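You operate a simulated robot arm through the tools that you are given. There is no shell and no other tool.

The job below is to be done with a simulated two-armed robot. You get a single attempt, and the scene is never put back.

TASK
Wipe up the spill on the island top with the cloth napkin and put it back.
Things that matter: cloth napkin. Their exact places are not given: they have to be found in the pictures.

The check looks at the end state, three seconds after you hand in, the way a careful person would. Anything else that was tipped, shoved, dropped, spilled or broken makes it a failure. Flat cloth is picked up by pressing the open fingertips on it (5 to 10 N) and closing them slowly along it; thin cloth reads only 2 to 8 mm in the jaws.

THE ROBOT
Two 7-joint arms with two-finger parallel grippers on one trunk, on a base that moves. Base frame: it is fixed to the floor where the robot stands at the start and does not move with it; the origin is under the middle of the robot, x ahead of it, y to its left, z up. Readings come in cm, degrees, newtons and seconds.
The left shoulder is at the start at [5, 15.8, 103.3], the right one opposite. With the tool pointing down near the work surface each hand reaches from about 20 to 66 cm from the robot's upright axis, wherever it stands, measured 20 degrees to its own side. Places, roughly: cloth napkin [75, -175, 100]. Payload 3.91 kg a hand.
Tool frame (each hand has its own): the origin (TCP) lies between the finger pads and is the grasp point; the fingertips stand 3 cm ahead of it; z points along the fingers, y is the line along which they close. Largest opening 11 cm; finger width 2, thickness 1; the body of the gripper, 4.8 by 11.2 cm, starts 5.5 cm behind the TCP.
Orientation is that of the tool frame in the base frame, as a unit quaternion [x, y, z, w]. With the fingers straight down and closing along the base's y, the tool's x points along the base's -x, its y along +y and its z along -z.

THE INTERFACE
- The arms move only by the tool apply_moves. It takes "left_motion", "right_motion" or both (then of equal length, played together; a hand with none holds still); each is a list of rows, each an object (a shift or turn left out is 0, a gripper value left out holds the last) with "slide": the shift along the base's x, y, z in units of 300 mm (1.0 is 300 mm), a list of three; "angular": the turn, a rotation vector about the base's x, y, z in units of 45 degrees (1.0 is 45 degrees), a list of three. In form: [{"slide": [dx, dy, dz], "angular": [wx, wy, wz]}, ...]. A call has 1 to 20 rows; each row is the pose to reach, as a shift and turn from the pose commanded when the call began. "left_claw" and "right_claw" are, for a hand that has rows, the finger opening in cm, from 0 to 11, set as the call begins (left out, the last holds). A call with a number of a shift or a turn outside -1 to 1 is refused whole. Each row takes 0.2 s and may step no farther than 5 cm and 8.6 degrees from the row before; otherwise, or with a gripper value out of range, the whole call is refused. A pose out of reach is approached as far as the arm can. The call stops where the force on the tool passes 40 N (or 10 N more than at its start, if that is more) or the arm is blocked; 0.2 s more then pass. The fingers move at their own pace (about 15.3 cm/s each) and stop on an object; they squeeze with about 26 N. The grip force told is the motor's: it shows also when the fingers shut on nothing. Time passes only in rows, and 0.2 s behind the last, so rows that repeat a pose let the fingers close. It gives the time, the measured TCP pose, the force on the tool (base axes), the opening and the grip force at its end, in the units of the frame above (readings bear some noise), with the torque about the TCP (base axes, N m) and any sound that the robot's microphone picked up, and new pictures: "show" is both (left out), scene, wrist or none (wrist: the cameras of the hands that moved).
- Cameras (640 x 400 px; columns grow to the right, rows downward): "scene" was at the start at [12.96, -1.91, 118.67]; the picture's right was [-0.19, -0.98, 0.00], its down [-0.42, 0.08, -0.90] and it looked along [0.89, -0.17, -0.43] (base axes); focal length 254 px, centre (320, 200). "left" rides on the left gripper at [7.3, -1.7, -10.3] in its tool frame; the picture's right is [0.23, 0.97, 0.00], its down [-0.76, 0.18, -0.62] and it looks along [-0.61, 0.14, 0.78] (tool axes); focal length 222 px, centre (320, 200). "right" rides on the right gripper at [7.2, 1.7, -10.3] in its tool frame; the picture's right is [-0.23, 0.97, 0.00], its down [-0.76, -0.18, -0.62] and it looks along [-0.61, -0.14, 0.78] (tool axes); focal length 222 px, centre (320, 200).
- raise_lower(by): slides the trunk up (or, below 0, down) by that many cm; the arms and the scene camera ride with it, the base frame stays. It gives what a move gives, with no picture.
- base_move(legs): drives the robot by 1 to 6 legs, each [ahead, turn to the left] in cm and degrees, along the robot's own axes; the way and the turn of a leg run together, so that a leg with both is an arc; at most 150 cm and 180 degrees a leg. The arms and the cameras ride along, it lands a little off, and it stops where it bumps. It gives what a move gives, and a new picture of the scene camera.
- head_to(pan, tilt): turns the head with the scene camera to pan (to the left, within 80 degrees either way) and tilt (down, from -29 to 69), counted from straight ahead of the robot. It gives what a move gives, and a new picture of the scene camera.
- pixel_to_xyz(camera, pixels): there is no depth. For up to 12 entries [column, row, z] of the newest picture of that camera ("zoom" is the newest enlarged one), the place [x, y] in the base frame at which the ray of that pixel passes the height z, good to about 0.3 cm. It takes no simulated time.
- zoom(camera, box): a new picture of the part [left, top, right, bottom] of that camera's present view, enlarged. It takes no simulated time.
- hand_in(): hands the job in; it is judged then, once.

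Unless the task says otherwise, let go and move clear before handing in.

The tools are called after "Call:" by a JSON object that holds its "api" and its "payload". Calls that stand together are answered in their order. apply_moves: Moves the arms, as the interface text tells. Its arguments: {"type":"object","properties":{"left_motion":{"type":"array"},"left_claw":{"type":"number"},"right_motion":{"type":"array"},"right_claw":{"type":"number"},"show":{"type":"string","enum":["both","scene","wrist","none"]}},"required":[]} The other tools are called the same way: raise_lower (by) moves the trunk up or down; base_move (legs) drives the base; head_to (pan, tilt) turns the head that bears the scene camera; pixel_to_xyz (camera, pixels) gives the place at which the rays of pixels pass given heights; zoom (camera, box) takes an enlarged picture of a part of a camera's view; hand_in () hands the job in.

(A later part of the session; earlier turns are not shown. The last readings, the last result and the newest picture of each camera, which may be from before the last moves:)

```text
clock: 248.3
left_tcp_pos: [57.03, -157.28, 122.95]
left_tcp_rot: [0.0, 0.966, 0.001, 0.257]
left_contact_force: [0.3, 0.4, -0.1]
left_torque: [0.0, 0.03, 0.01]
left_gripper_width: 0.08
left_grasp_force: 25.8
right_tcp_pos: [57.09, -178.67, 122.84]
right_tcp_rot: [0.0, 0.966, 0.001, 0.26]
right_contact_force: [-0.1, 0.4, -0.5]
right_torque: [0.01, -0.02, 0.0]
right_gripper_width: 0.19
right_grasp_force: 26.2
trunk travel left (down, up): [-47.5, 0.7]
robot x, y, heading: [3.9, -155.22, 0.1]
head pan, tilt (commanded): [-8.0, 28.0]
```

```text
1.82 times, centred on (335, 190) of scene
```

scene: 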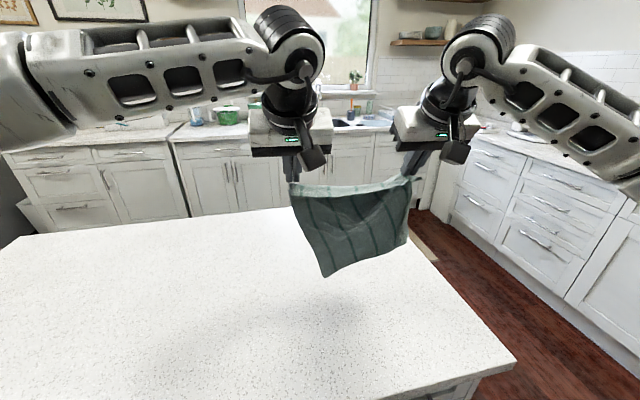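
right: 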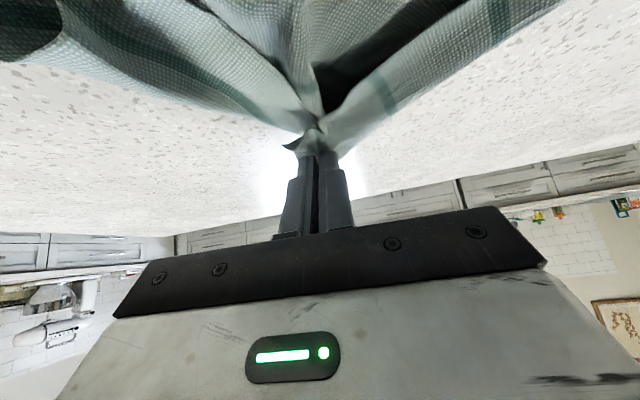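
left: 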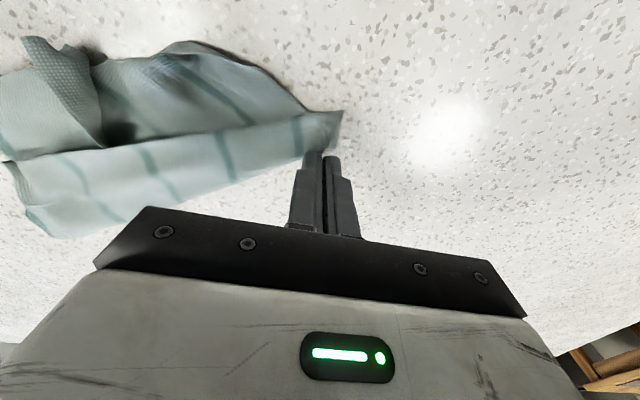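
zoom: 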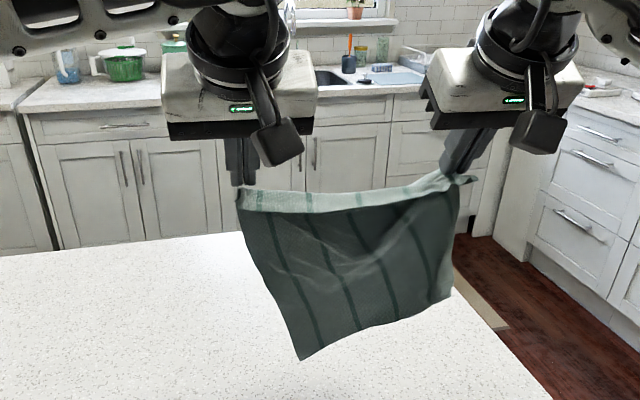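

The sheet hangs well, though gathered at the S grip so its right side is shorter (corner R higher than Q). I extend both hands out again with the right hand lower, so both bottom corners will touch together.

Call:
{"api": "apply_moves", "payload": {"left_motion": [{"slide": [0.074, -0.003, -0.018], "angular": [0, -0.089, 0]}, {"slide": [0.147, -0.005, -0.037], "angular": [0, -0.178, 0]}, {"slide": [0.22, -0.008, -0.055], "angular": [0, -0.267, 0]}, {"slide": [0.294, -0.011, -0.073], "angular": [0, -0.356, 0]}, {"slide": [0.367, -0.013, -0.092], "angular": [0, -0.444, 0]}, {"slide": [0.441, -0.016, -0.11], "angular": [0, -0.533, 0]}, {"slide": [0.515, -0.019, -0.128], "angular": [0, -0.622, 0]}, {"slide": [0.588, -0.022, -0.146], "angular": [0, -0.711, 0]}, {"slide": [0.66, -0.024, -0.165], "angular": [0, -0.8, 0]}, {"slide": [0.735, -0.027, -0.183], "angular": [0, -0.889, 0]}, {"slide": [0.735, -0.027, -0.183], "angular": [0, -0.889, 0]}], "right_motion": [{"slide": [0.074, 0.003, -0.041], "angular": [0, -0.089, 0]}, {"slide": [0.147, 0.007, -0.083], "angular": [0, -0.178, 0]}, {"slide": [0.22, 0.01, -0.124], "angular": [0, -0.267, 0]}, {"slide": [0.294, 0.013, -0.165], "angular": [0, -0.356, 0]}, {"slide": [0.367, 0.017, -0.207], "angular": [0, -0.444, 0]}, {"slide": [0.441, 0.02, -0.248], "angular": [0, -0.533, 0]}, {"slide": [0.515, 0.023, -0.289], "angular": [0, -0.622, 0]}, {"slide": [0.588, 0.026, -0.33], "angular": [0, -0.711, 0]}, {"slide": [0.66, 0.03, -0.372], "angular": [0, -0.8, 0]}, {"slide": [0.735, 0.033, -0.413], "angular": [0, -0.889, 0]}, {"slide": [0.735, 0.033, -0.413], "angular": [0, -0.889, 0]}], "show": "scene"}}

Call:
{"api": "zoom", "payload": {"camera": "scene", "box": [250, 120, 450, 260]}}

```text
clock: 250.7
left_tcp_pos: [79.1, -158.27, 117.71]
left_tcp_rot: [0.001, 0.82, 0.0, 0.572]
left_contact_force: [-0.1, -0.7, -0.5]
left_torque: [-0.01, -0.01, -0.01]
left_gripper_width: 0.08
left_grasp_force: 25.8
right_tcp_pos: [79.29, -177.43, 110.51]
right_tcp_rot: [0.0, 0.818, 0.0, 0.575]
right_contact_force: [-0.4, 0.2, -0.1]
right_torque: [-0.02, 0.01, 0.02]
right_gripper_width: 0.2
right_grasp_force: 25.9
trunk travel left (down, up): [-47.5, 0.7]
robot x, y, heading: [4.27, -155.25, 0.1]
head pan, tilt (commanded): [-8.0, 28.0]
```

scene: 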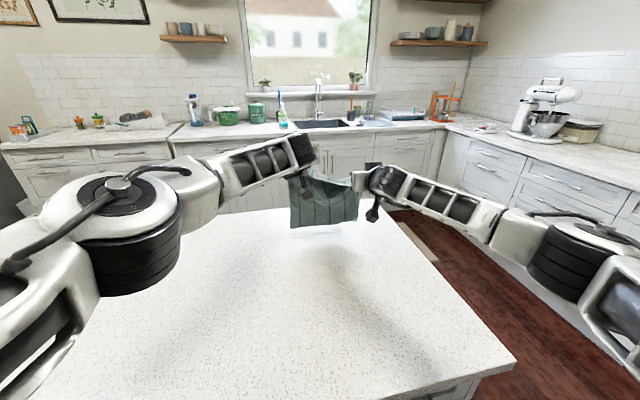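

```text
2.86 times, centred on (350, 190) of scene
```

zoom: 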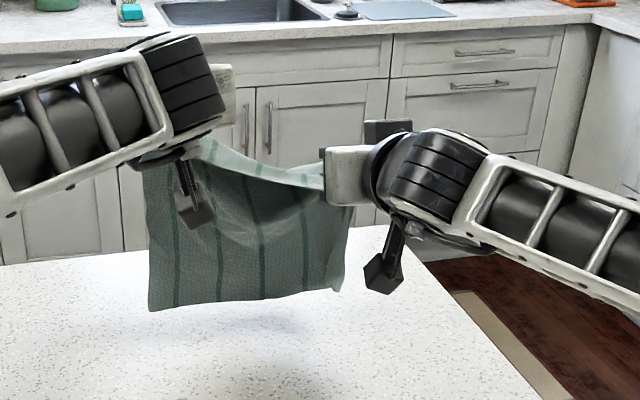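

The bottom edge is now level just above the counter. I sweep both hands back along their arcs to lay the sheet down.

Call:
{"api": "apply_moves", "payload": {"left_motion": [{"slide": [-0.06, 0, -0.06], "angular": [0, 0.033, 0]}, {"slide": [-0.13, 0, -0.113], "angular": [0, 0.067, 0]}, {"slide": [-0.19, 0, -0.127], "angular": [0, 0.122, 0]}, {"slide": [-0.252, 0, -0.14], "angular": [0, 0.178, 0]}, {"slide": [-0.31, 0, -0.163], "angular": [0, 0.222, 0]}, {"slide": [-0.367, 0, -0.187], "angular": [0, 0.267, 0]}, {"slide": [-0.42, 0, -0.222], "angular": [0, 0.322, 0]}, {"slide": [-0.47, 0, -0.257], "angular": [0, 0.378, 0]}, {"slide": [-0.514, 0, -0.298], "angular": [0, 0.428, 0]}, {"slide": [-0.555, 0, -0.34], "angular": [0, 0.478, 0]}, {"slide": [-0.592, 0, -0.391], "angular": [0, 0.528, 0]}, {"slide": [-0.627, 0, -0.443], "angular": [0, 0.578, 0]}, {"slide": [-0.651, 0, -0.5], "angular": [0, 0.622, 0]}, {"slide": [-0.673, 0, -0.557], "angular": [0, 0.667, 0]}, {"slide": [-0.689, 0, -0.617], "angular": [0, 0.722, 0]}, {"slide": [-0.703, 0, -0.677], "angular": [0, 0.778, 0]}, {"slide": [-0.711, 0, -0.724], "angular": [0, 0.833, 0]}, {"slide": [-0.717, 0, -0.77], "angular": [0, 0.889, 0]}], "right_motion": [{"slide": [-0.045, 0, -0.055], "angular": [0, 0.033, 0]}, {"slide": [-0.097, 0, -0.103], "angular": [0, 0.067, 0]}, {"slide": [-0.138, 0, -0.11], "angular": [0, 0.122, 0]}, {"slide": [-0.178, 0, -0.117], "angular": [0, 0.178, 0]}, {"slide": [-0.218, 0, -0.133], "angular": [0, 0.222, 0]}, {"slide": [-0.257, 0, -0.15], "angular": [0, 0.267, 0]}, {"slide": [-0.293, 0, -0.172], "angular": [0, 0.322, 0]}, {"slide": [-0.327, 0, -0.193], "angular": [0, 0.378, 0]}, {"slide": [-0.356, 0, -0.222], "angular": [0, 0.428, 0]}, {"slide": [-0.383, 0, -0.25], "angular": [0, 0.478, 0]}, {"slide": [-0.408, 0, -0.285], "angular": [0, 0.528, 0]}, {"slide": [-0.43, 0, -0.32], "angular": [0, 0.578, 0]}, {"slide": [-0.447, 0, -0.358], "angular": [0, 0.622, 0]}, {"slide": [-0.463, 0, -0.397], "angular": [0, 0.667, 0]}, {"slide": [-0.472, 0, -0.437], "angular": [0, 0.722, 0]}, {"slide": [-0.48, 0, -0.477], "angular": [0, 0.778, 0]}, {"slide": [-0.486, 0, -0.505], "angular": [0, 0.833, 0]}, {"slide": [-0.49, 0, -0.53], "angular": [0, 0.889, 0]}], "show": "none"}}

Call:
{"api": "head_to", "payload": {"pan": -8, "tilt": 45}}

Call:
{"api": "zoom", "payload": {"camera": "scene", "box": [280, 120, 430, 225]}}

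```text
clock: 254.5
left_tcp_pos: [57.61, -158.16, 94.84]
left_tcp_rot: [0.0, 0.967, 0.0, 0.256]
left_contact_force: [-0.9, -0.5, -0.1]
left_torque: [-0.01, 0.02, 0.0]
left_gripper_width: 0.1
left_grasp_force: 25.8
right_tcp_pos: [64.55, -177.52, 94.75]
right_tcp_rot: [0.0, 0.966, 0.0, 0.258]
right_contact_force: [0.3, 0.4, 0.3]
right_torque: [0.01, 0.0, -0.01]
right_gripper_width: 0.2
right_grasp_force: 26.4
trunk travel left (down, up): [-47.5, 0.7]
robot x, y, heading: [4.23, -154.9, -0.0]
head pan, tilt (commanded): [-8.0, 28.0]
```

```text
clock: 255.3
left_tcp_pos: [57.56, -158.22, 94.87]
left_tcp_rot: [0.0, 0.967, 0.0, 0.256]
left_contact_force: [-0.4, 0.2, 0.0]
left_torque: [-0.01, 0.04, -0.02]
left_gripper_width: 0.08
left_grasp_force: 26.4
right_tcp_pos: [64.37, -177.56, 94.89]
right_tcp_rot: [0.0, 0.966, 0.0, 0.259]
right_contact_force: [-0.1, 0.0, 0.4]
right_torque: [-0.02, 0.02, -0.01]
right_gripper_width: 0.2
right_grasp_force: 26.3
trunk travel left (down, up): [-47.5, 0.7]
robot x, y, heading: [3.93, -155.04, -0.1]
head pan, tilt (commanded): [-8.0, 45.0]
```

scene: 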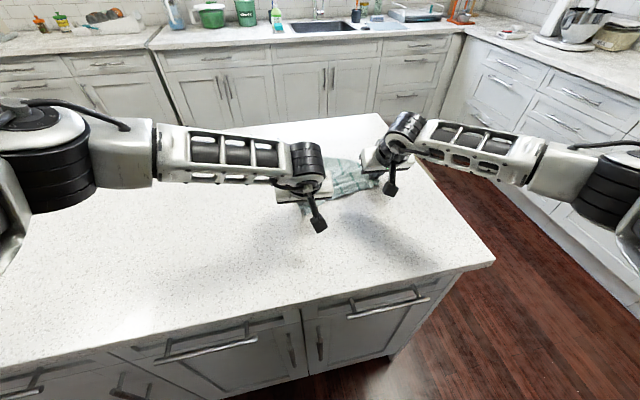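

```text
3.81 times, centred on (355, 172) of scene
```

zoom: 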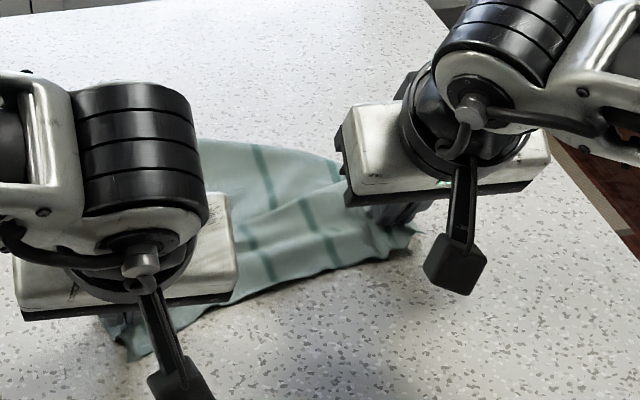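

It's laid. I set both grips down, release, and move both hands up and away to view the result.

Call:
{"api": "apply_moves", "payload": {"left_motion": [{"slide": [0, 0, -0.01]}, {"slide": [0, 0, -0.013]}], "right_motion": [{"slide": [0, 0, -0.01]}, {"slide": [0, 0, -0.013]}], "show": "none"}}

Call:
{"api": "apply_moves", "payload": {"left_claw": 1.6, "right_claw": 1.6, "left_motion": [{"slide": [0, 0, 0]}, {"slide": [0, 0, 0]}, {"slide": [0, 0, 0.05]}, {"slide": [0, 0, 0.15]}, {"slide": [-0.02, 0.05, 0.28]}, {"slide": [-0.06, 0.15, 0.4]}, {"slide": [-0.1, 0.27, 0.48]}, {"slide": [-0.15, 0.4, 0.52]}, {"slide": [-0.2, 0.53, 0.52]}, {"slide": [-0.25, 0.66, 0.52]}], "right_motion": [{"slide": [0, 0, 0]}, {"slide": [0, 0, 0]}, {"slide": [0, 0, 0.05]}, {"slide": [0, 0, 0.15]}, {"slide": [-0.04, -0.03, 0.28]}, {"slide": [-0.1, -0.07, 0.4]}, {"slide": [-0.2, -0.12, 0.48]}, {"slide": [-0.32, -0.18, 0.52]}, {"slide": [-0.44, -0.24, 0.52]}, {"slide": [-0.56, -0.3, 0.52]}], "show": "scene"}}

Call:
{"api": "zoom", "payload": {"camera": "scene", "box": [280, 120, 430, 225]}}

```text
clock: 255.9
left_tcp_pos: [57.54, -158.16, 94.34]
left_tcp_rot: [0.0, 0.967, 0.0, 0.256]
left_contact_force: [0.7, -0.5, -0.2]
left_torque: [-0.03, 0.0, -0.02]
left_gripper_width: 0.08
left_grasp_force: 26.2
right_tcp_pos: [64.6, -177.57, 94.53]
right_tcp_rot: [-0.001, 0.966, 0.001, 0.26]
right_contact_force: [-1.4, 0.1, 1.5]
right_torque: [-0.01, -0.07, 0.05]
right_gripper_width: 0.19
right_grasp_force: 25.8
trunk travel left (down, up): [-47.5, 0.7]
robot x, y, heading: [4.42, -155.09, 0.1]
head pan, tilt (commanded): [-8.0, 45.0]
```

```text
clock: 258.1
left_tcp_pos: [49.76, -138.4, 110.31]
left_tcp_rot: [0.0, 0.966, 0.0, 0.257]
left_contact_force: [0.4, 0.6, 0.4]
left_torque: [0.03, -0.01, 0.0]
left_gripper_width: 1.6
left_grasp_force: 0.0
right_tcp_pos: [47.5, -186.54, 109.89]
right_tcp_rot: [0.0, 0.966, 0.0, 0.26]
right_contact_force: [0.0, 0.4, -0.2]
right_torque: [-0.04, -0.01, -0.01]
right_gripper_width: 1.6
right_grasp_force: 0.0
trunk travel left (down, up): [-47.5, 0.7]
robot x, y, heading: [4.14, -155.21, 0.1]
head pan, tilt (commanded): [-8.0, 45.0]
```

scene: 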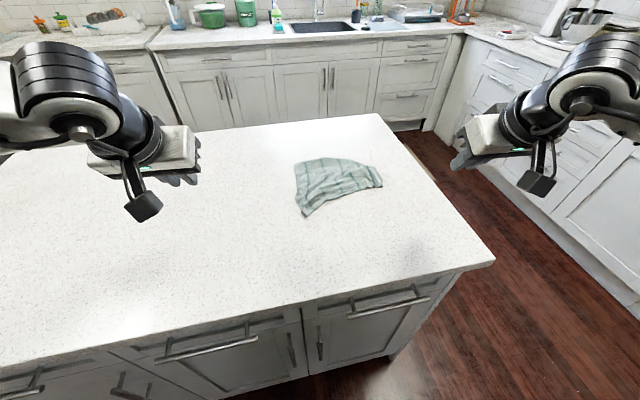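

```text
3.81 times, centred on (355, 172) of scene
```

zoom: 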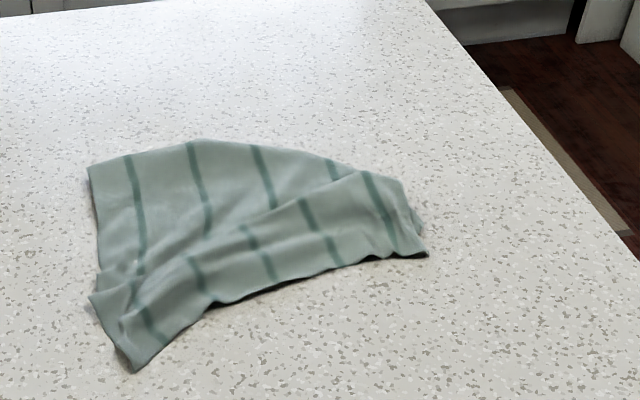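

The cloth is now spread on the original spot: far-left corner at zoom (88,165), near-left (133,370), right (428,252). I measure how it compares with the original square.

Call:
{"api": "pixel_to_xyz", "payload": {"camera": "zoom", "pixels": [[88, 165, 91], [200, 140, 91], [335, 160, 91], [400, 180, 91], [428, 252, 91], [300, 280, 91], [205, 310, 91], [133, 372, 91], [92, 265, 91], [230, 220, 91]]}}

Call:
{"api": "zoom", "payload": {"camera": "scene", "box": [290, 150, 390, 220]}}

```text
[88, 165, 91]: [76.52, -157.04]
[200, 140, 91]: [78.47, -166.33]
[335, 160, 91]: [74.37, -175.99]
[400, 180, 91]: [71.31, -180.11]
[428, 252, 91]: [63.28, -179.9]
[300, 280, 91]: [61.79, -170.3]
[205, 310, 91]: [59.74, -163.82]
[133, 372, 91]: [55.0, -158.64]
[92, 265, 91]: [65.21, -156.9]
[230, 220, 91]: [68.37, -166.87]
```

```text
5.71 times, centred on (340, 185) of scene
```

zoom: 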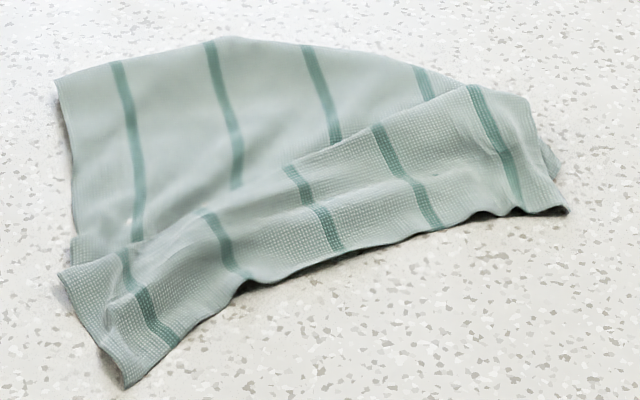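

The cloth covers x 55–78, y −157 to −180 (original 58–84, −155 to −182), with one loose pleat running across the near half. I try a gentle smoothing stroke: closed right fingertips pressed on the far part and pushed away (+x) to draw the pleat out.

Call:
{"api": "apply_moves", "payload": {"right_claw": 0, "right_motion": [{"slide": [0.09, 0.07, 0], "angular": [0, -0.03, 0]}, {"slide": [0.18, 0.14, -0.02], "angular": [0, -0.06, 0]}, {"slide": [0.28, 0.21, -0.05], "angular": [0, -0.09, 0]}, {"slide": [0.38, 0.28, -0.09], "angular": [0, -0.12, 0]}, {"slide": [0.48, 0.35, -0.14], "angular": [0, -0.15, 0]}, {"slide": [0.58, 0.42, -0.2], "angular": [0, -0.18, 0]}, {"slide": [0.67, 0.48, -0.28], "angular": [0, -0.2, 0]}, {"slide": [0.73, 0.52, -0.38], "angular": [0, -0.222, 0]}, {"slide": [0.73, 0.52, -0.44], "angular": [0, -0.222, 0]}], "show": "both"}}

Call:
{"api": "zoom", "payload": {"camera": "scene", "box": [280, 110, 430, 225]}}

```text
clock: 260.1
left_tcp_pos: [49.95, -138.47, 110.18]
left_tcp_rot: [0.0, 0.967, 0.0, 0.256]
left_contact_force: [0.2, 0.8, 0.2]
left_torque: [-0.01, 0.0, 0.03]
left_gripper_width: 1.6
left_grasp_force: 0.1
right_tcp_pos: [69.77, -170.98, 96.88]
right_tcp_rot: [0.0, 0.94, 0.001, 0.342]
right_contact_force: [-0.6, -0.4, 0.5]
right_torque: [0.02, 0.03, 0.0]
right_gripper_width: 0.0
right_grasp_force: 26.1
trunk travel left (down, up): [-47.5, 0.7]
robot x, y, heading: [4.2, -155.2, 0.2]
head pan, tilt (commanded): [-8.0, 45.0]
```

scene: 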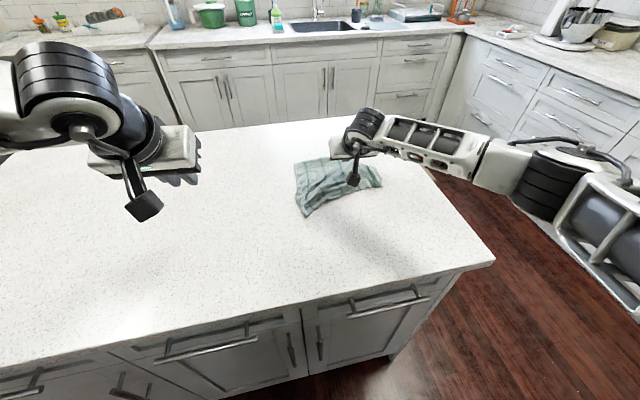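
right: 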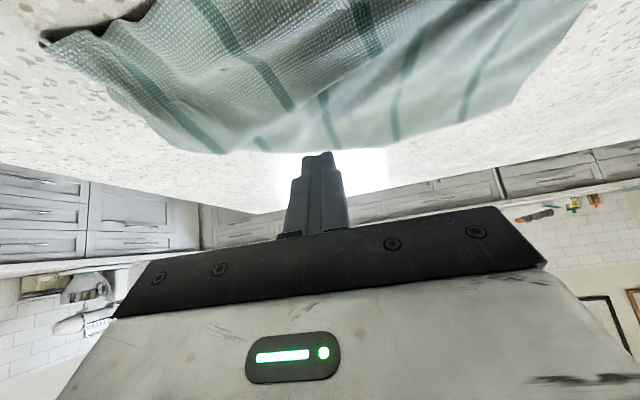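

```text
3.48 times, centred on (355, 168) of scene
```

zoom: 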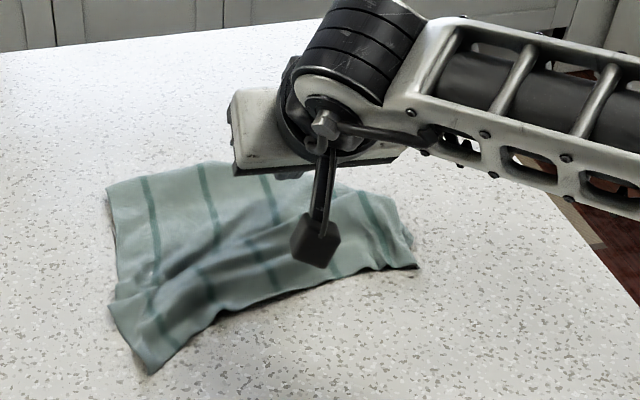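

The closed fingertips are over the far part of the cloth. I lower to a light press.

Call:
{"api": "apply_moves", "payload": {"right_motion": [{"slide": [0, 0, -0.04]}, {"slide": [0, 0, -0.08]}, {"slide": [0, 0, -0.09]}, {"slide": [0, 0, -0.1]}], "show": "none"}}

```text
clock: 261.1
left_tcp_pos: [49.94, -138.5, 110.14]
left_tcp_rot: [0.0, 0.967, 0.0, 0.256]
left_contact_force: [0.0, -0.6, -0.8]
left_torque: [0.05, -0.03, -0.04]
left_gripper_width: 1.6
left_grasp_force: 0.1
right_tcp_pos: [69.68, -170.92, 94.12]
right_tcp_rot: [0.001, 0.939, 0.0, 0.344]
right_contact_force: [-1.4, 0.5, 6.2]
right_torque: [-0.03, -0.02, 0.01]
right_gripper_width: 0.01
right_grasp_force: 25.5
trunk travel left (down, up): [-47.5, 0.7]
robot x, y, heading: [4.23, -155.15, 0.1]
head pan, tilt (commanded): [-8.0, 45.0]
```

Pressing at 6 N. I slide +x by about 5.5 cm slowly.

Call:
{"api": "apply_moves", "payload": {"right_motion": [{"slide": [0.02, 0, 0]}, {"slide": [0.045, 0, 0]}, {"slide": [0.07, 0, 0]}, {"slide": [0.095, 0, 0]}, {"slide": [0.12, 0, 0]}, {"slide": [0.145, 0, 0]}, {"slide": [0.17, 0, 0]}, {"slide": [0.19, 0, 0]}], "show": "both"}}

Call:
{"api": "zoom", "payload": {"camera": "scene", "box": [280, 110, 430, 225]}}

```text
clock: 262.9
left_tcp_pos: [49.83, -138.4, 110.26]
left_tcp_rot: [0.0, 0.966, 0.0, 0.258]
left_contact_force: [0.6, 0.0, -0.3]
left_torque: [0.0, -0.01, -0.01]
left_gripper_width: 1.62
left_grasp_force: 0.1
right_tcp_pos: [75.25, -170.81, 94.0]
right_tcp_rot: [0.0, 0.939, 0.001, 0.343]
right_contact_force: [-2.2, -1.0, 10.7]
right_torque: [-0.02, -0.07, -0.01]
right_gripper_width: 0.03
right_grasp_force: 25.8
trunk travel left (down, up): [-47.5, 0.7]
robot x, y, heading: [4.17, -155.21, -0.2]
head pan, tilt (commanded): [-8.0, 45.0]
```

scene: 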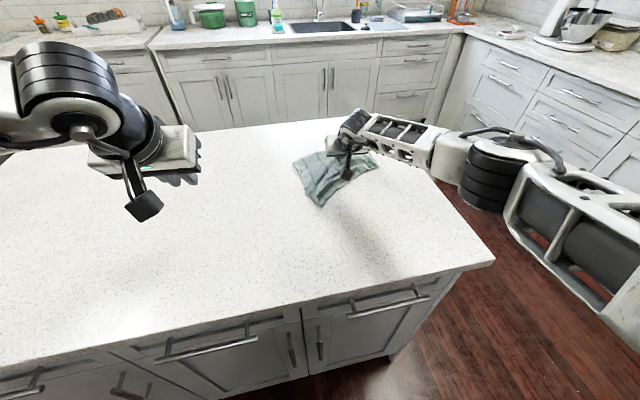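
right: 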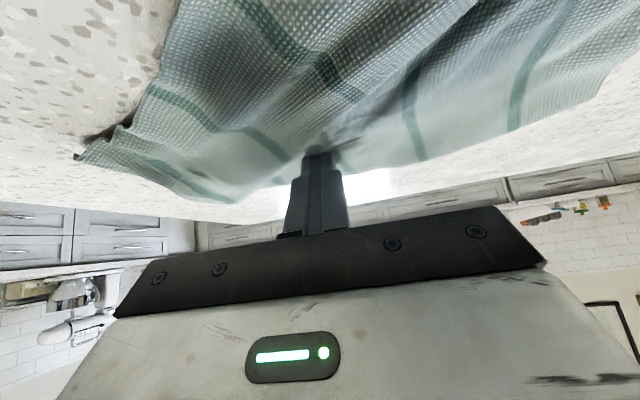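

```text
3.48 times, centred on (355, 168) of scene
```

zoom: 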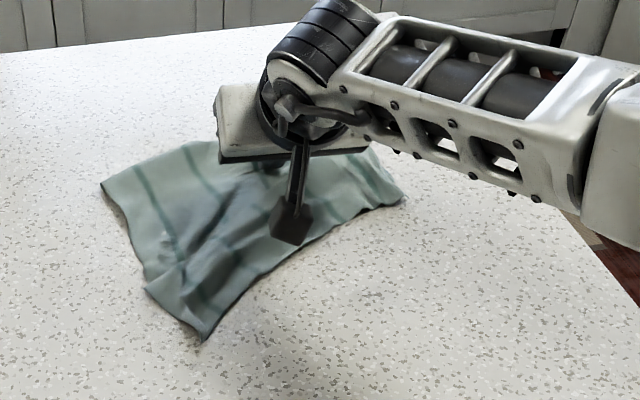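

The press-slide works: the cloth moved with the fingertips. I lift off and look.

Call:
{"api": "apply_moves", "payload": {"right_motion": [{"slide": [0, 0, 0.05]}, {"slide": [0, 0, 0.15]}, {"slide": [-0.05, -0.05, 0.28]}, {"slide": [-0.15, -0.12, 0.38]}, {"slide": [-0.27, -0.18, 0.42]}, {"slide": [-0.4, -0.24, 0.42]}, {"slide": [-0.53, -0.3, 0.42]}], "show": "scene"}}

Call:
{"api": "zoom", "payload": {"camera": "scene", "box": [285, 130, 405, 220]}}

Call:
{"api": "pixel_to_xyz", "payload": {"camera": "zoom", "pixels": [[320, 200, 91], [0, 0, 91]]}}

```text
clock: 264.5
left_tcp_pos: [49.84, -138.63, 110.17]
left_tcp_rot: [0.0, 0.967, 0.0, 0.257]
left_contact_force: [0.0, 0.0, -0.1]
left_torque: [0.03, 0.01, -0.01]
left_gripper_width: 1.59
left_grasp_force: 0.0
right_tcp_pos: [59.41, -180.23, 106.41]
right_tcp_rot: [0.0, 0.939, 0.001, 0.343]
right_contact_force: [-0.7, 0.0, -0.4]
right_torque: [0.0, -0.01, -0.02]
right_gripper_width: 0.03
right_grasp_force: 26.5
trunk travel left (down, up): [-47.5, 0.7]
robot x, y, heading: [4.05, -154.93, 0.0]
head pan, tilt (commanded): [-8.0, 45.0]
```

scene: 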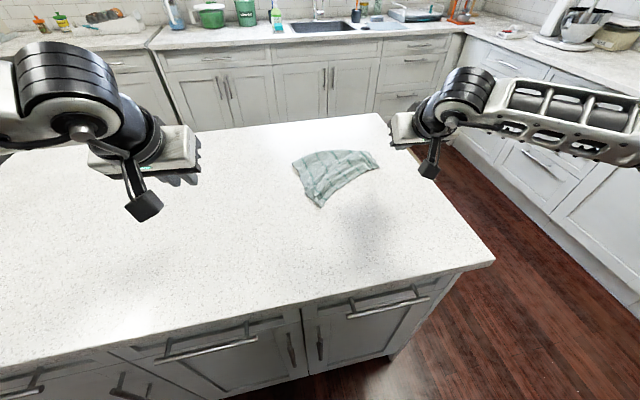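

```text
4.44 times, centred on (345, 175) of scene
```

zoom: 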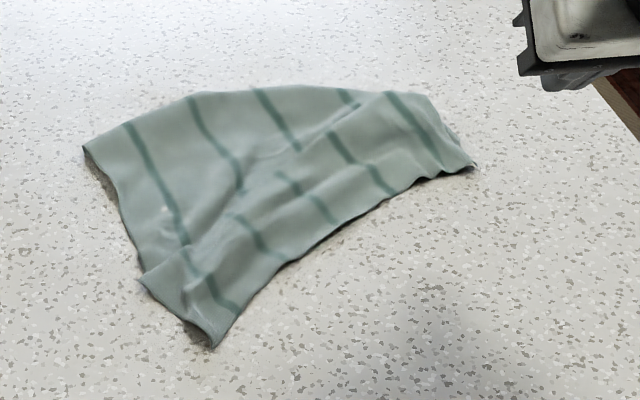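

```text
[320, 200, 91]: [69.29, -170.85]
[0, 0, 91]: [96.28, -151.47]
```

The whole cloth slid +x by about 4 cm, pleat included, so sliding works well for positioning. I measure the outline now.

Call:
{"api": "pixel_to_xyz", "payload": {"camera": "zoom", "pixels": [[85, 148, 91], [190, 97, 91], [260, 87, 91], [350, 90, 91], [430, 97, 91], [475, 165, 91], [340, 230, 91], [212, 347, 91], [140, 280, 91], [120, 205, 91], [250, 190, 92]]}}

```text
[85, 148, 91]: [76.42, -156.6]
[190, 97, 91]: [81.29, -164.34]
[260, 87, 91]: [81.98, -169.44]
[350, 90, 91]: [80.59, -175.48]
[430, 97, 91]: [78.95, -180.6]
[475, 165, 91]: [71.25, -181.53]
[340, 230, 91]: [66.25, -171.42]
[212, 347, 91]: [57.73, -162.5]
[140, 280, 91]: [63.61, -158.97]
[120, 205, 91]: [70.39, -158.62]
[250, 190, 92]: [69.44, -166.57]
```

The cloth's centre is now about (71,−169), practically the original (71.5,−168.2); only corner S should come toward me to draw the pleat out. I pin the far-left part with the closed left fingertips first.

Call:
{"api": "apply_moves", "payload": {"left_claw": 0, "left_motion": [{"slide": [0.077, -0.09, 0], "angular": [0, -0.025, 0]}, {"slide": [0.153, -0.18, 0], "angular": [0, -0.05, 0]}, {"slide": [0.23, -0.27, -0.02], "angular": [0, -0.074, 0]}, {"slide": [0.307, -0.36, -0.05], "angular": [0, -0.099, 0]}, {"slide": [0.383, -0.45, -0.09], "angular": [0, -0.123, 0]}, {"slide": [0.46, -0.54, -0.15], "angular": [0, -0.148, 0]}, {"slide": [0.537, -0.63, -0.22], "angular": [0, -0.173, 0]}, {"slide": [0.613, -0.72, -0.3], "angular": [0, -0.197, 0]}, {"slide": [0.69, -0.813, -0.38], "angular": [0, -0.222, 0]}, {"slide": [0.69, -0.813, -0.45], "angular": [0, -0.222, 0]}], "right_motion": [{"slide": [0.05, 0, 0]}, {"slide": [0.1, 0.005, 0]}, {"slide": [0.15, 0.01, 0]}, {"slide": [0.2, 0.015, 0]}, {"slide": [0.25, 0.02, -0.02]}, {"slide": [0.3, 0.025, -0.06]}, {"slide": [0.35, 0.03, -0.12]}, {"slide": [0.4, 0.035, -0.19]}, {"slide": [0.413, 0.04, -0.26]}, {"slide": [0.413, 0.04, -0.32]}], "show": "both"}}

Call:
{"api": "zoom", "payload": {"camera": "right", "box": [160, 0, 480, 200]}}

Call:
{"api": "zoom", "payload": {"camera": "scene", "box": [285, 110, 425, 220]}}

```text
clock: 266.7
left_tcp_pos: [70.4, -162.63, 97.43]
left_tcp_rot: [0.001, 0.941, 0.0, 0.34]
left_contact_force: [-0.5, 0.6, 0.6]
left_torque: [0.01, -0.03, -0.01]
left_gripper_width: 0.01
left_grasp_force: 26.6
left hand out of reach, approached as far as the arm can: row 10
right_tcp_pos: [71.83, -178.66, 96.85]
right_tcp_rot: [-0.001, 0.939, 0.0, 0.343]
right_contact_force: [1.1, -0.3, -0.9]
right_torque: [-0.04, 0.01, -0.02]
right_gripper_width: 0.0
right_grasp_force: 26.0
trunk travel left (down, up): [-47.5, 0.7]
robot x, y, heading: [4.07, -154.83, 0.1]
head pan, tilt (commanded): [-8.0, 45.0]
```

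scene: 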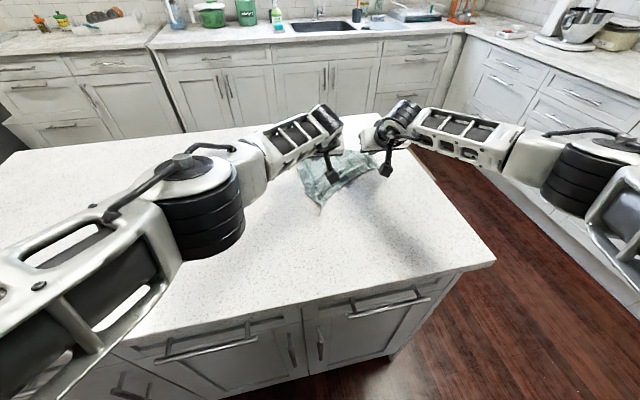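
right: 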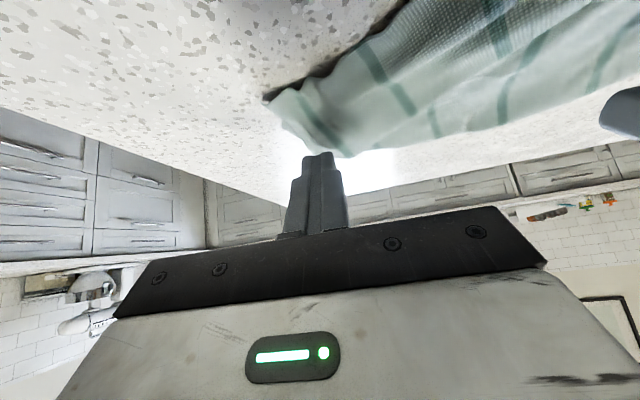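
left: 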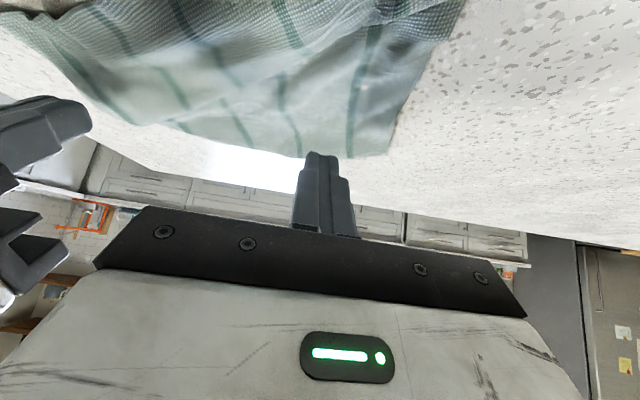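

```text
2.00 times, centred on (320, 100) of right
```

zoom: 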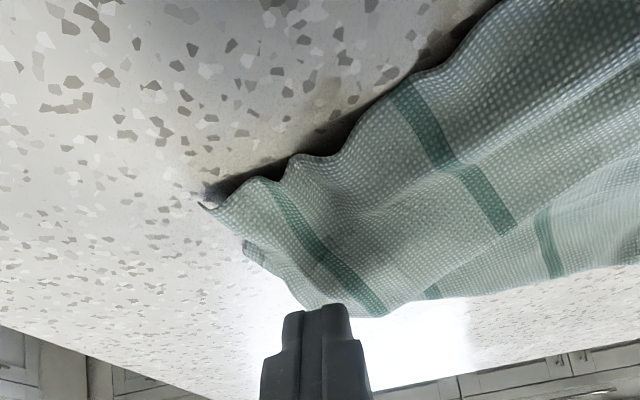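

```text
3.64 times, centred on (355, 165) of scene
```

zoom: 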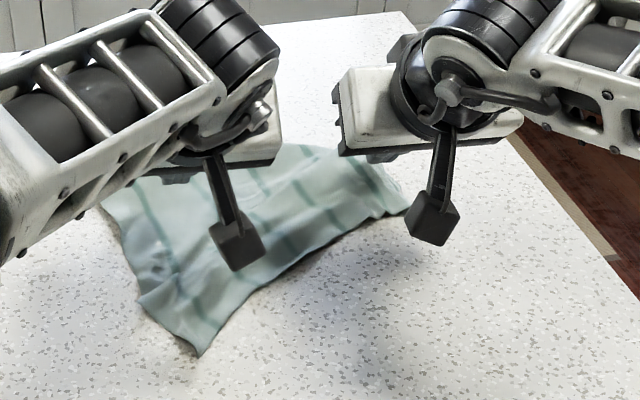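

Both fingertips are positioned. I lower the left (slightly nearer for reach) and the right onto the cloth.

Call:
{"api": "apply_moves", "payload": {"left_motion": [{"slide": [-0.03, 0, -0.04]}, {"slide": [-0.04, 0, -0.08]}, {"slide": [-0.04, 0, -0.105]}, {"slide": [-0.04, 0, -0.115]}], "right_motion": [{"slide": [0, 0, -0.04]}, {"slide": [0, 0, -0.07]}, {"slide": [0, 0, -0.085]}, {"slide": [0, 0, -0.09]}], "show": "none"}}

```text
clock: 267.7
left_tcp_pos: [69.13, -162.62, 94.02]
left_tcp_rot: [0.0, 0.94, 0.0, 0.34]
left_contact_force: [-0.4, -0.4, 1.4]
left_torque: [0.01, 0.0, 0.0]
left_gripper_width: 0.0
left_grasp_force: 25.8
right_tcp_pos: [71.89, -178.79, 94.17]
right_tcp_rot: [0.0, 0.939, 0.001, 0.344]
right_contact_force: [-0.7, 0.3, 2.8]
right_torque: [0.0, -0.02, -0.02]
right_gripper_width: 0.02
right_grasp_force: 26.1
trunk travel left (down, up): [-47.5, 0.7]
robot x, y, heading: [4.07, -154.94, -0.2]
head pan, tilt (commanded): [-8.0, 45.0]
```

Light contact on both. I press the left firmer as an anchor and slide the right fingertips toward me (−x) about 9 cm.

Call:
{"api": "apply_moves", "payload": {"left_motion": [{"slide": [0, 0, -0.009]}, {"slide": [0, 0, -0.011]}, {"slide": [0, 0, -0.011]}, {"slide": [0, 0, -0.011]}, {"slide": [0, 0, -0.011]}, {"slide": [0, 0, -0.011]}, {"slide": [0, 0, -0.011]}, {"slide": [0, 0, -0.011]}, {"slide": [0, 0, -0.011]}, {"slide": [0, 0, -0.011]}, {"slide": [0, 0, -0.011]}, {"slide": [0, 0, -0.011]}], "right_motion": [{"slide": [0, 0, -0.004]}, {"slide": [0, 0, -0.004]}, {"slide": [-0.03, 0, -0.004]}, {"slide": [-0.06, 0, -0.004]}, {"slide": [-0.09, 0, -0.004]}, {"slide": [-0.12, 0, -0.004]}, {"slide": [-0.15, 0, -0.004]}, {"slide": [-0.18, 0, -0.004]}, {"slide": [-0.21, 0, -0.004]}, {"slide": [-0.24, 0, -0.004]}, {"slide": [-0.27, 0, -0.004]}, {"slide": [-0.3, 0, -0.004]}], "show": "both"}}

Call:
{"api": "zoom", "payload": {"camera": "scene", "box": [285, 110, 425, 220]}}

```text
clock: 270.3
left_tcp_pos: [69.17, -162.85, 93.94]
left_tcp_rot: [0.0, 0.94, 0.0, 0.341]
left_contact_force: [2.6, -3.9, 17.7]
left_torque: [-0.09, -0.31, -0.05]
left_gripper_width: 0.0
left_grasp_force: 26.0
right_tcp_pos: [62.63, -178.75, 94.19]
right_tcp_rot: [0.001, 0.939, 0.0, 0.345]
right_contact_force: [1.1, -0.3, 6.7]
right_torque: [0.02, -0.12, 0.03]
right_gripper_width: 0.0
right_grasp_force: 25.7
trunk travel left (down, up): [-47.5, 0.7]
robot x, y, heading: [4.33, -154.98, -0.1]
head pan, tilt (commanded): [-8.0, 45.0]
```

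scene: 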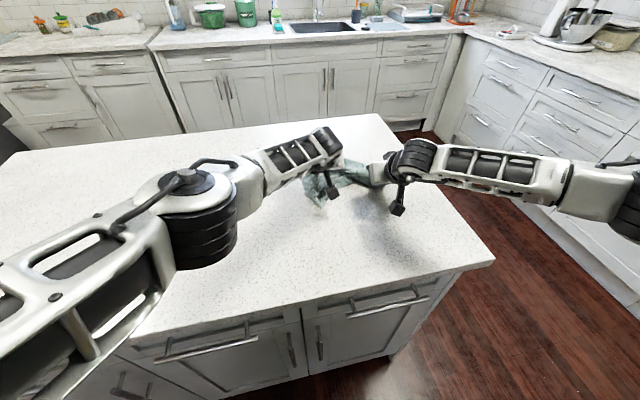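
right: 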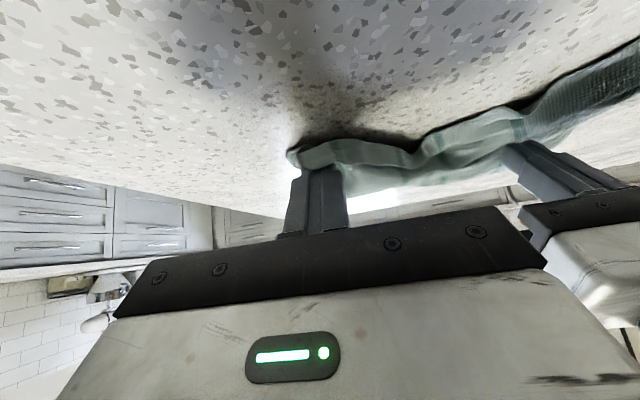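
left: 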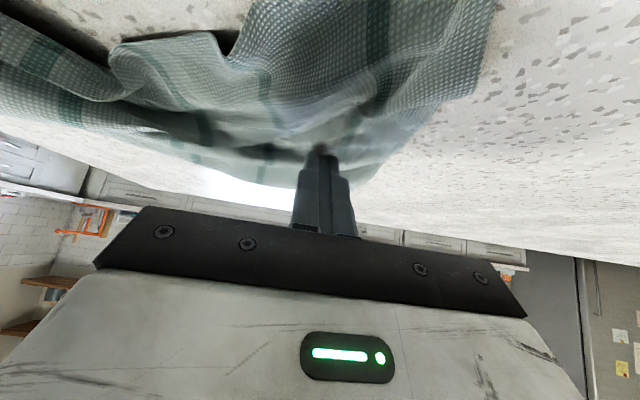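

```text
3.64 times, centred on (355, 165) of scene
```

zoom: 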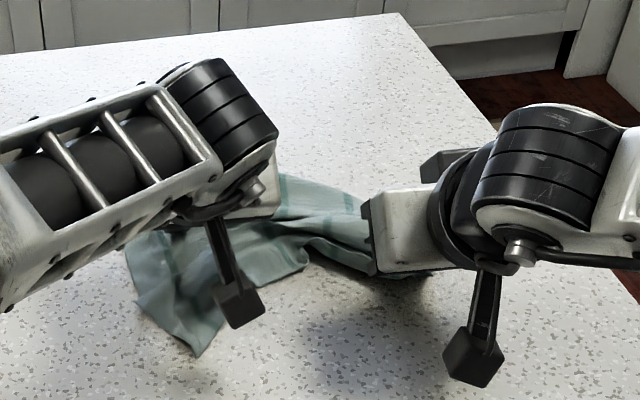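

The right side moved as a whole. I lift both hands clear and check the result.

Call:
{"api": "apply_moves", "payload": {"left_motion": [{"slide": [0, 0, 0.05]}, {"slide": [0, 0, 0.15]}, {"slide": [-0.05, 0.05, 0.28]}, {"slide": [-0.12, 0.14, 0.38]}, {"slide": [-0.22, 0.25, 0.43]}, {"slide": [-0.33, 0.36, 0.45]}, {"slide": [-0.44, 0.47, 0.45]}, {"slide": [-0.55, 0.58, 0.45]}], "right_motion": [{"slide": [0, 0, 0.05]}, {"slide": [0, 0, 0.15]}, {"slide": [-0.05, -0.05, 0.28]}, {"slide": [-0.13, -0.12, 0.38]}, {"slide": [-0.22, -0.18, 0.42]}, {"slide": [-0.3, -0.24, 0.42]}, {"slide": [-0.38, -0.3, 0.42]}, {"slide": [-0.4, -0.3, 0.42]}], "show": "scene"}}

Call:
{"api": "zoom", "payload": {"camera": "scene", "box": [285, 130, 405, 220]}}

Call:
{"api": "pixel_to_xyz", "payload": {"camera": "scene", "pixels": [[320, 165, 91], [340, 160, 91], [360, 160, 91], [380, 165, 91], [380, 185, 91], [320, 205, 91], [345, 185, 91]]}}

```text
clock: 272.1
left_tcp_pos: [52.94, -145.03, 107.37]
left_tcp_rot: [0.0, 0.941, -0.001, 0.34]
left_contact_force: [0.0, 0.6, 0.9]
left_torque: [0.02, 0.01, -0.01]
left_gripper_width: 0.0
left_grasp_force: 25.4
right_tcp_pos: [50.6, -187.75, 106.63]
right_tcp_rot: [-0.001, 0.939, 0.0, 0.343]
right_contact_force: [0.0, 0.7, 0.1]
right_torque: [0.0, 0.02, -0.01]
right_gripper_width: 0.0
right_grasp_force: 25.9
trunk travel left (down, up): [-47.5, 0.7]
robot x, y, heading: [4.21, -155.02, -0.0]
head pan, tilt (commanded): [-8.0, 45.0]
```

scene: 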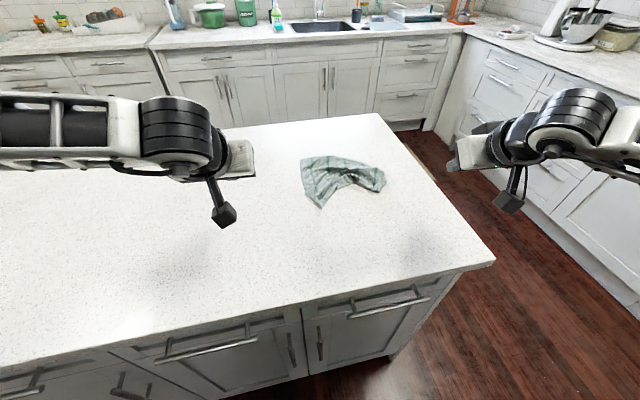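

```text
4.44 times, centred on (345, 175) of scene
```

zoom: 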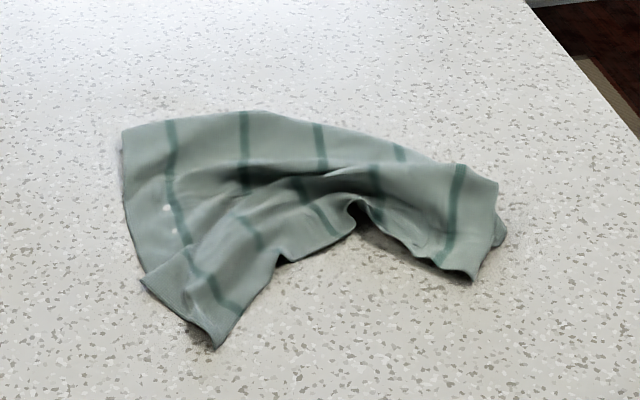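

```text
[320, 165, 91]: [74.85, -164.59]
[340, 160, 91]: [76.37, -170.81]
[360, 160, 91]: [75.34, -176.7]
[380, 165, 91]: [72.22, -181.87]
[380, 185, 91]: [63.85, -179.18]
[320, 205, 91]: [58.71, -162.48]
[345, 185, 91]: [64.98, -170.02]
```

The middle of the near edge bunched up a little. I'll take corners P and S again, lift just the near half, and draw it straight; I measure pinch points.

Call:
{"api": "zoom", "payload": {"camera": "scene", "box": [285, 130, 405, 220]}}

Call:
{"api": "pixel_to_xyz", "payload": {"camera": "zoom", "pixels": [[215, 347, 91], [210, 315, 92], [143, 283, 91], [240, 310, 91], [474, 281, 91], [470, 245, 92], [500, 190, 91], [503, 240, 91], [435, 260, 92], [122, 130, 91]]}}

```text
4.44 times, centred on (345, 175) of scene
```

zoom: 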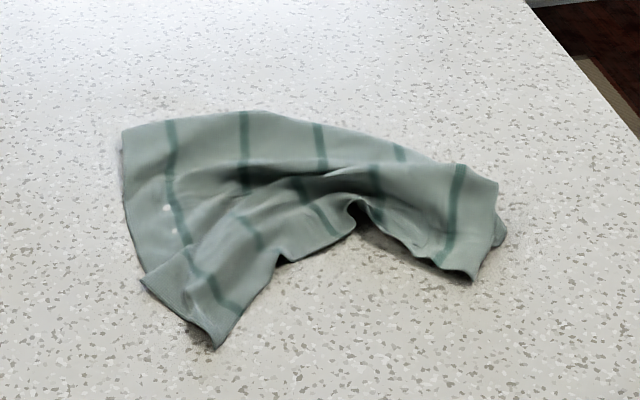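

```text
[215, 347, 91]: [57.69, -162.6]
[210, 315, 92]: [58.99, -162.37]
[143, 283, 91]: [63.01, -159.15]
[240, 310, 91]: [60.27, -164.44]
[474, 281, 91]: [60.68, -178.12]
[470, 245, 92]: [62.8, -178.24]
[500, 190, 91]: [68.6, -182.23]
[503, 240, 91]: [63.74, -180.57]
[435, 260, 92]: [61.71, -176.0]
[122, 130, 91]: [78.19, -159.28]
```

P is at (57.7,−162.6), S at (60.7,−178.1). I bring both hands above points about 2.5 cm inside these corners, fingers at 1.8 cm.

Call:
{"api": "apply_moves", "payload": {"left_claw": 1.8, "right_claw": 1.8, "left_motion": [{"slide": [0.041, -0.098, -0.03], "angular": [0, 0.074, 0]}, {"slide": [0.082, -0.196, -0.07], "angular": [0, 0.148, 0]}, {"slide": [0.123, -0.294, -0.12], "angular": [0, 0.222, 0]}, {"slide": [0.165, -0.391, -0.18], "angular": [0, 0.296, 0]}, {"slide": [0.206, -0.489, -0.25], "angular": [0, 0.37, 0]}, {"slide": [0.247, -0.587, -0.32], "angular": [0, 0.444, 0]}, {"slide": [0.247, -0.587, -0.33], "angular": [0, 0.444, 0]}], "right_motion": [{"slide": [0.068, 0.053, -0.03], "angular": [0, 0.074, 0]}, {"slide": [0.136, 0.106, -0.07], "angular": [0, 0.148, 0]}, {"slide": [0.203, 0.158, -0.12], "angular": [0, 0.222, 0]}, {"slide": [0.271, 0.211, -0.17], "angular": [0, 0.296, 0]}, {"slide": [0.339, 0.264, -0.23], "angular": [0, 0.37, 0]}, {"slide": [0.407, 0.317, -0.29], "angular": [0, 0.444, 0]}, {"slide": [0.407, 0.317, -0.303], "angular": [0, 0.444, 0]}], "show": "wrist"}}

Call:
{"api": "zoom", "payload": {"camera": "left", "box": [160, 20, 480, 220]}}

Call:
{"api": "zoom", "payload": {"camera": "right", "box": [160, 20, 480, 220]}}

```text
clock: 273.7
left_tcp_pos: [60.17, -162.96, 97.4]
left_tcp_rot: [0.001, 0.985, -0.001, 0.171]
left_contact_force: [-0.3, 0.2, -0.9]
left_torque: [0.02, -0.02, -0.01]
left_gripper_width: 1.8
left_grasp_force: 0.1
right_tcp_pos: [63.06, -178.21, 97.41]
right_tcp_rot: [0.0, 0.985, 0.0, 0.175]
right_contact_force: [0.1, 0.4, -0.4]
right_torque: [0.01, 0.02, 0.01]
right_gripper_width: 1.79
right_grasp_force: 0.1
trunk travel left (down, up): [-47.5, 0.7]
robot x, y, heading: [4.31, -155.47, 0.0]
head pan, tilt (commanded): [-8.0, 45.0]
```

right: 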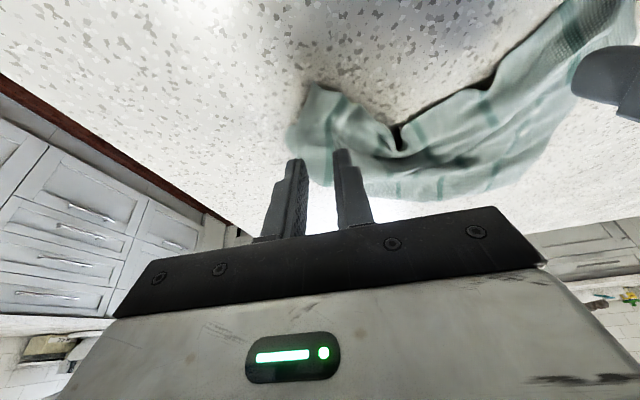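
left: 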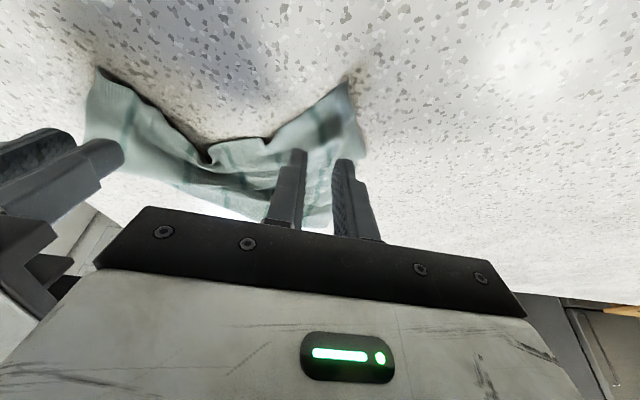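

```text
2.00 times, centred on (320, 120) of left
```

zoom: 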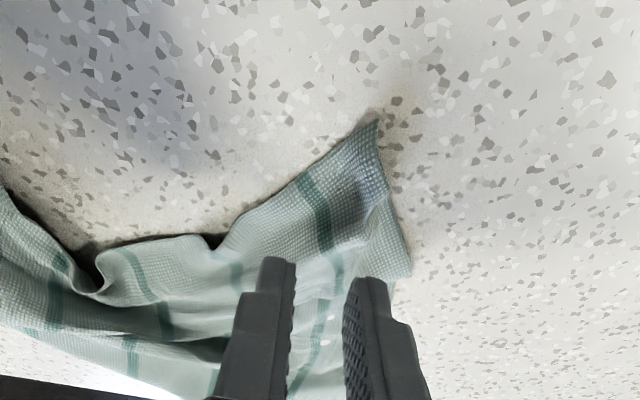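

```text
2.00 times, centred on (320, 120) of right
```

zoom: 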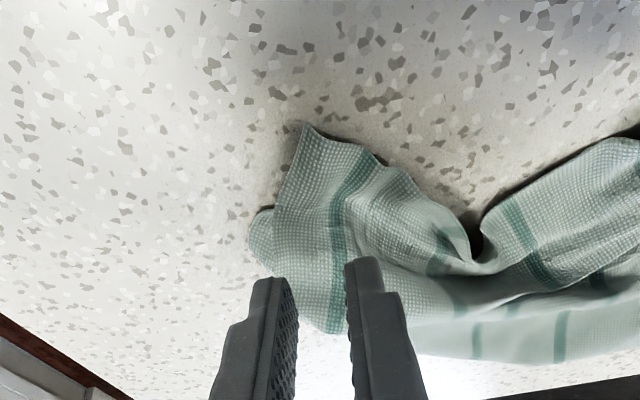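

Both are nearly aligned: P tip at left-zoom (375,120), S tip at right-zoom (300,122). I fine-shift both in +y and descend to contact.

Call:
{"api": "apply_moves", "payload": {"left_motion": [{"slide": [0.01, 0.013, -0.04]}, {"slide": [0.01, 0.013, -0.08]}, {"slide": [0.01, 0.013, -0.095]}, {"slide": [0.01, 0.013, -0.103]}], "right_motion": [{"slide": [0, 0.02, -0.04]}, {"slide": [0, 0.02, -0.08]}, {"slide": [0, 0.02, -0.095]}, {"slide": [0, 0.02, -0.103]}], "show": "wrist"}}

Call:
{"api": "zoom", "payload": {"camera": "left", "box": [160, 20, 480, 220]}}

Call:
{"api": "zoom", "payload": {"camera": "right", "box": [160, 20, 480, 220]}}

```text
clock: 274.7
left_tcp_pos: [60.52, -162.64, 94.23]
left_tcp_rot: [0.0, 0.985, 0.0, 0.172]
left_contact_force: [0.3, 0.7, 2.6]
left_torque: [-0.04, -0.03, -0.03]
left_gripper_width: 1.82
left_grasp_force: 0.0
right_tcp_pos: [62.94, -177.56, 94.43]
right_tcp_rot: [0.001, 0.985, 0.0, 0.174]
right_contact_force: [-0.2, -0.4, 0.3]
right_torque: [0.02, -0.01, 0.01]
right_gripper_width: 1.81
right_grasp_force: 0.1
trunk travel left (down, up): [-47.5, 0.7]
robot x, y, heading: [3.87, -155.02, -0.1]
head pan, tilt (commanded): [-8.0, 45.0]
```

right: 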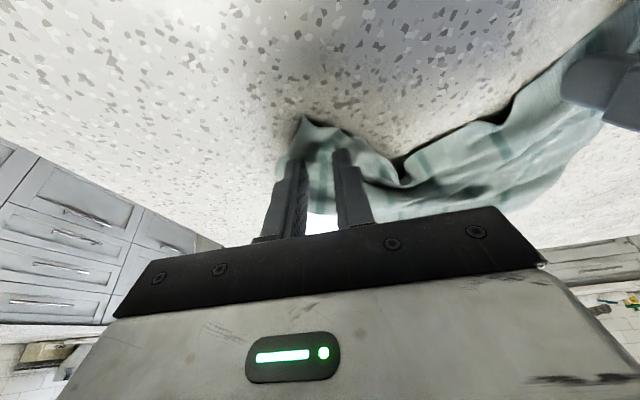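
left: 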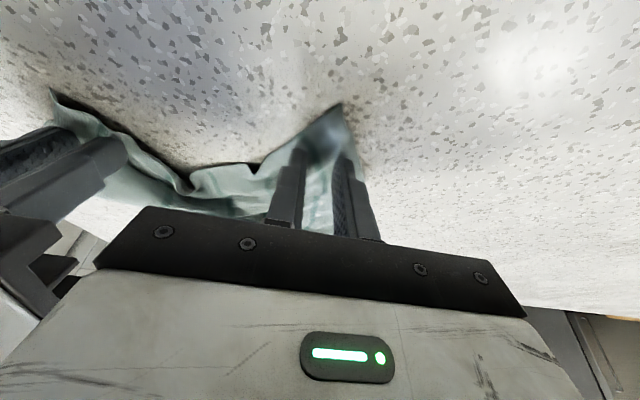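

```text
2.00 times, centred on (320, 120) of left
```

zoom: 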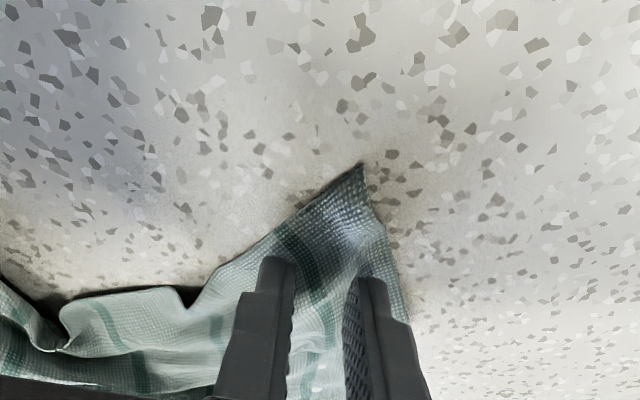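

```text
2.00 times, centred on (320, 120) of right
```

zoom: 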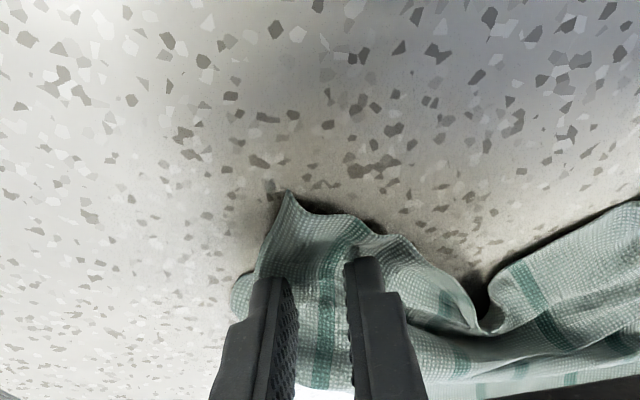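

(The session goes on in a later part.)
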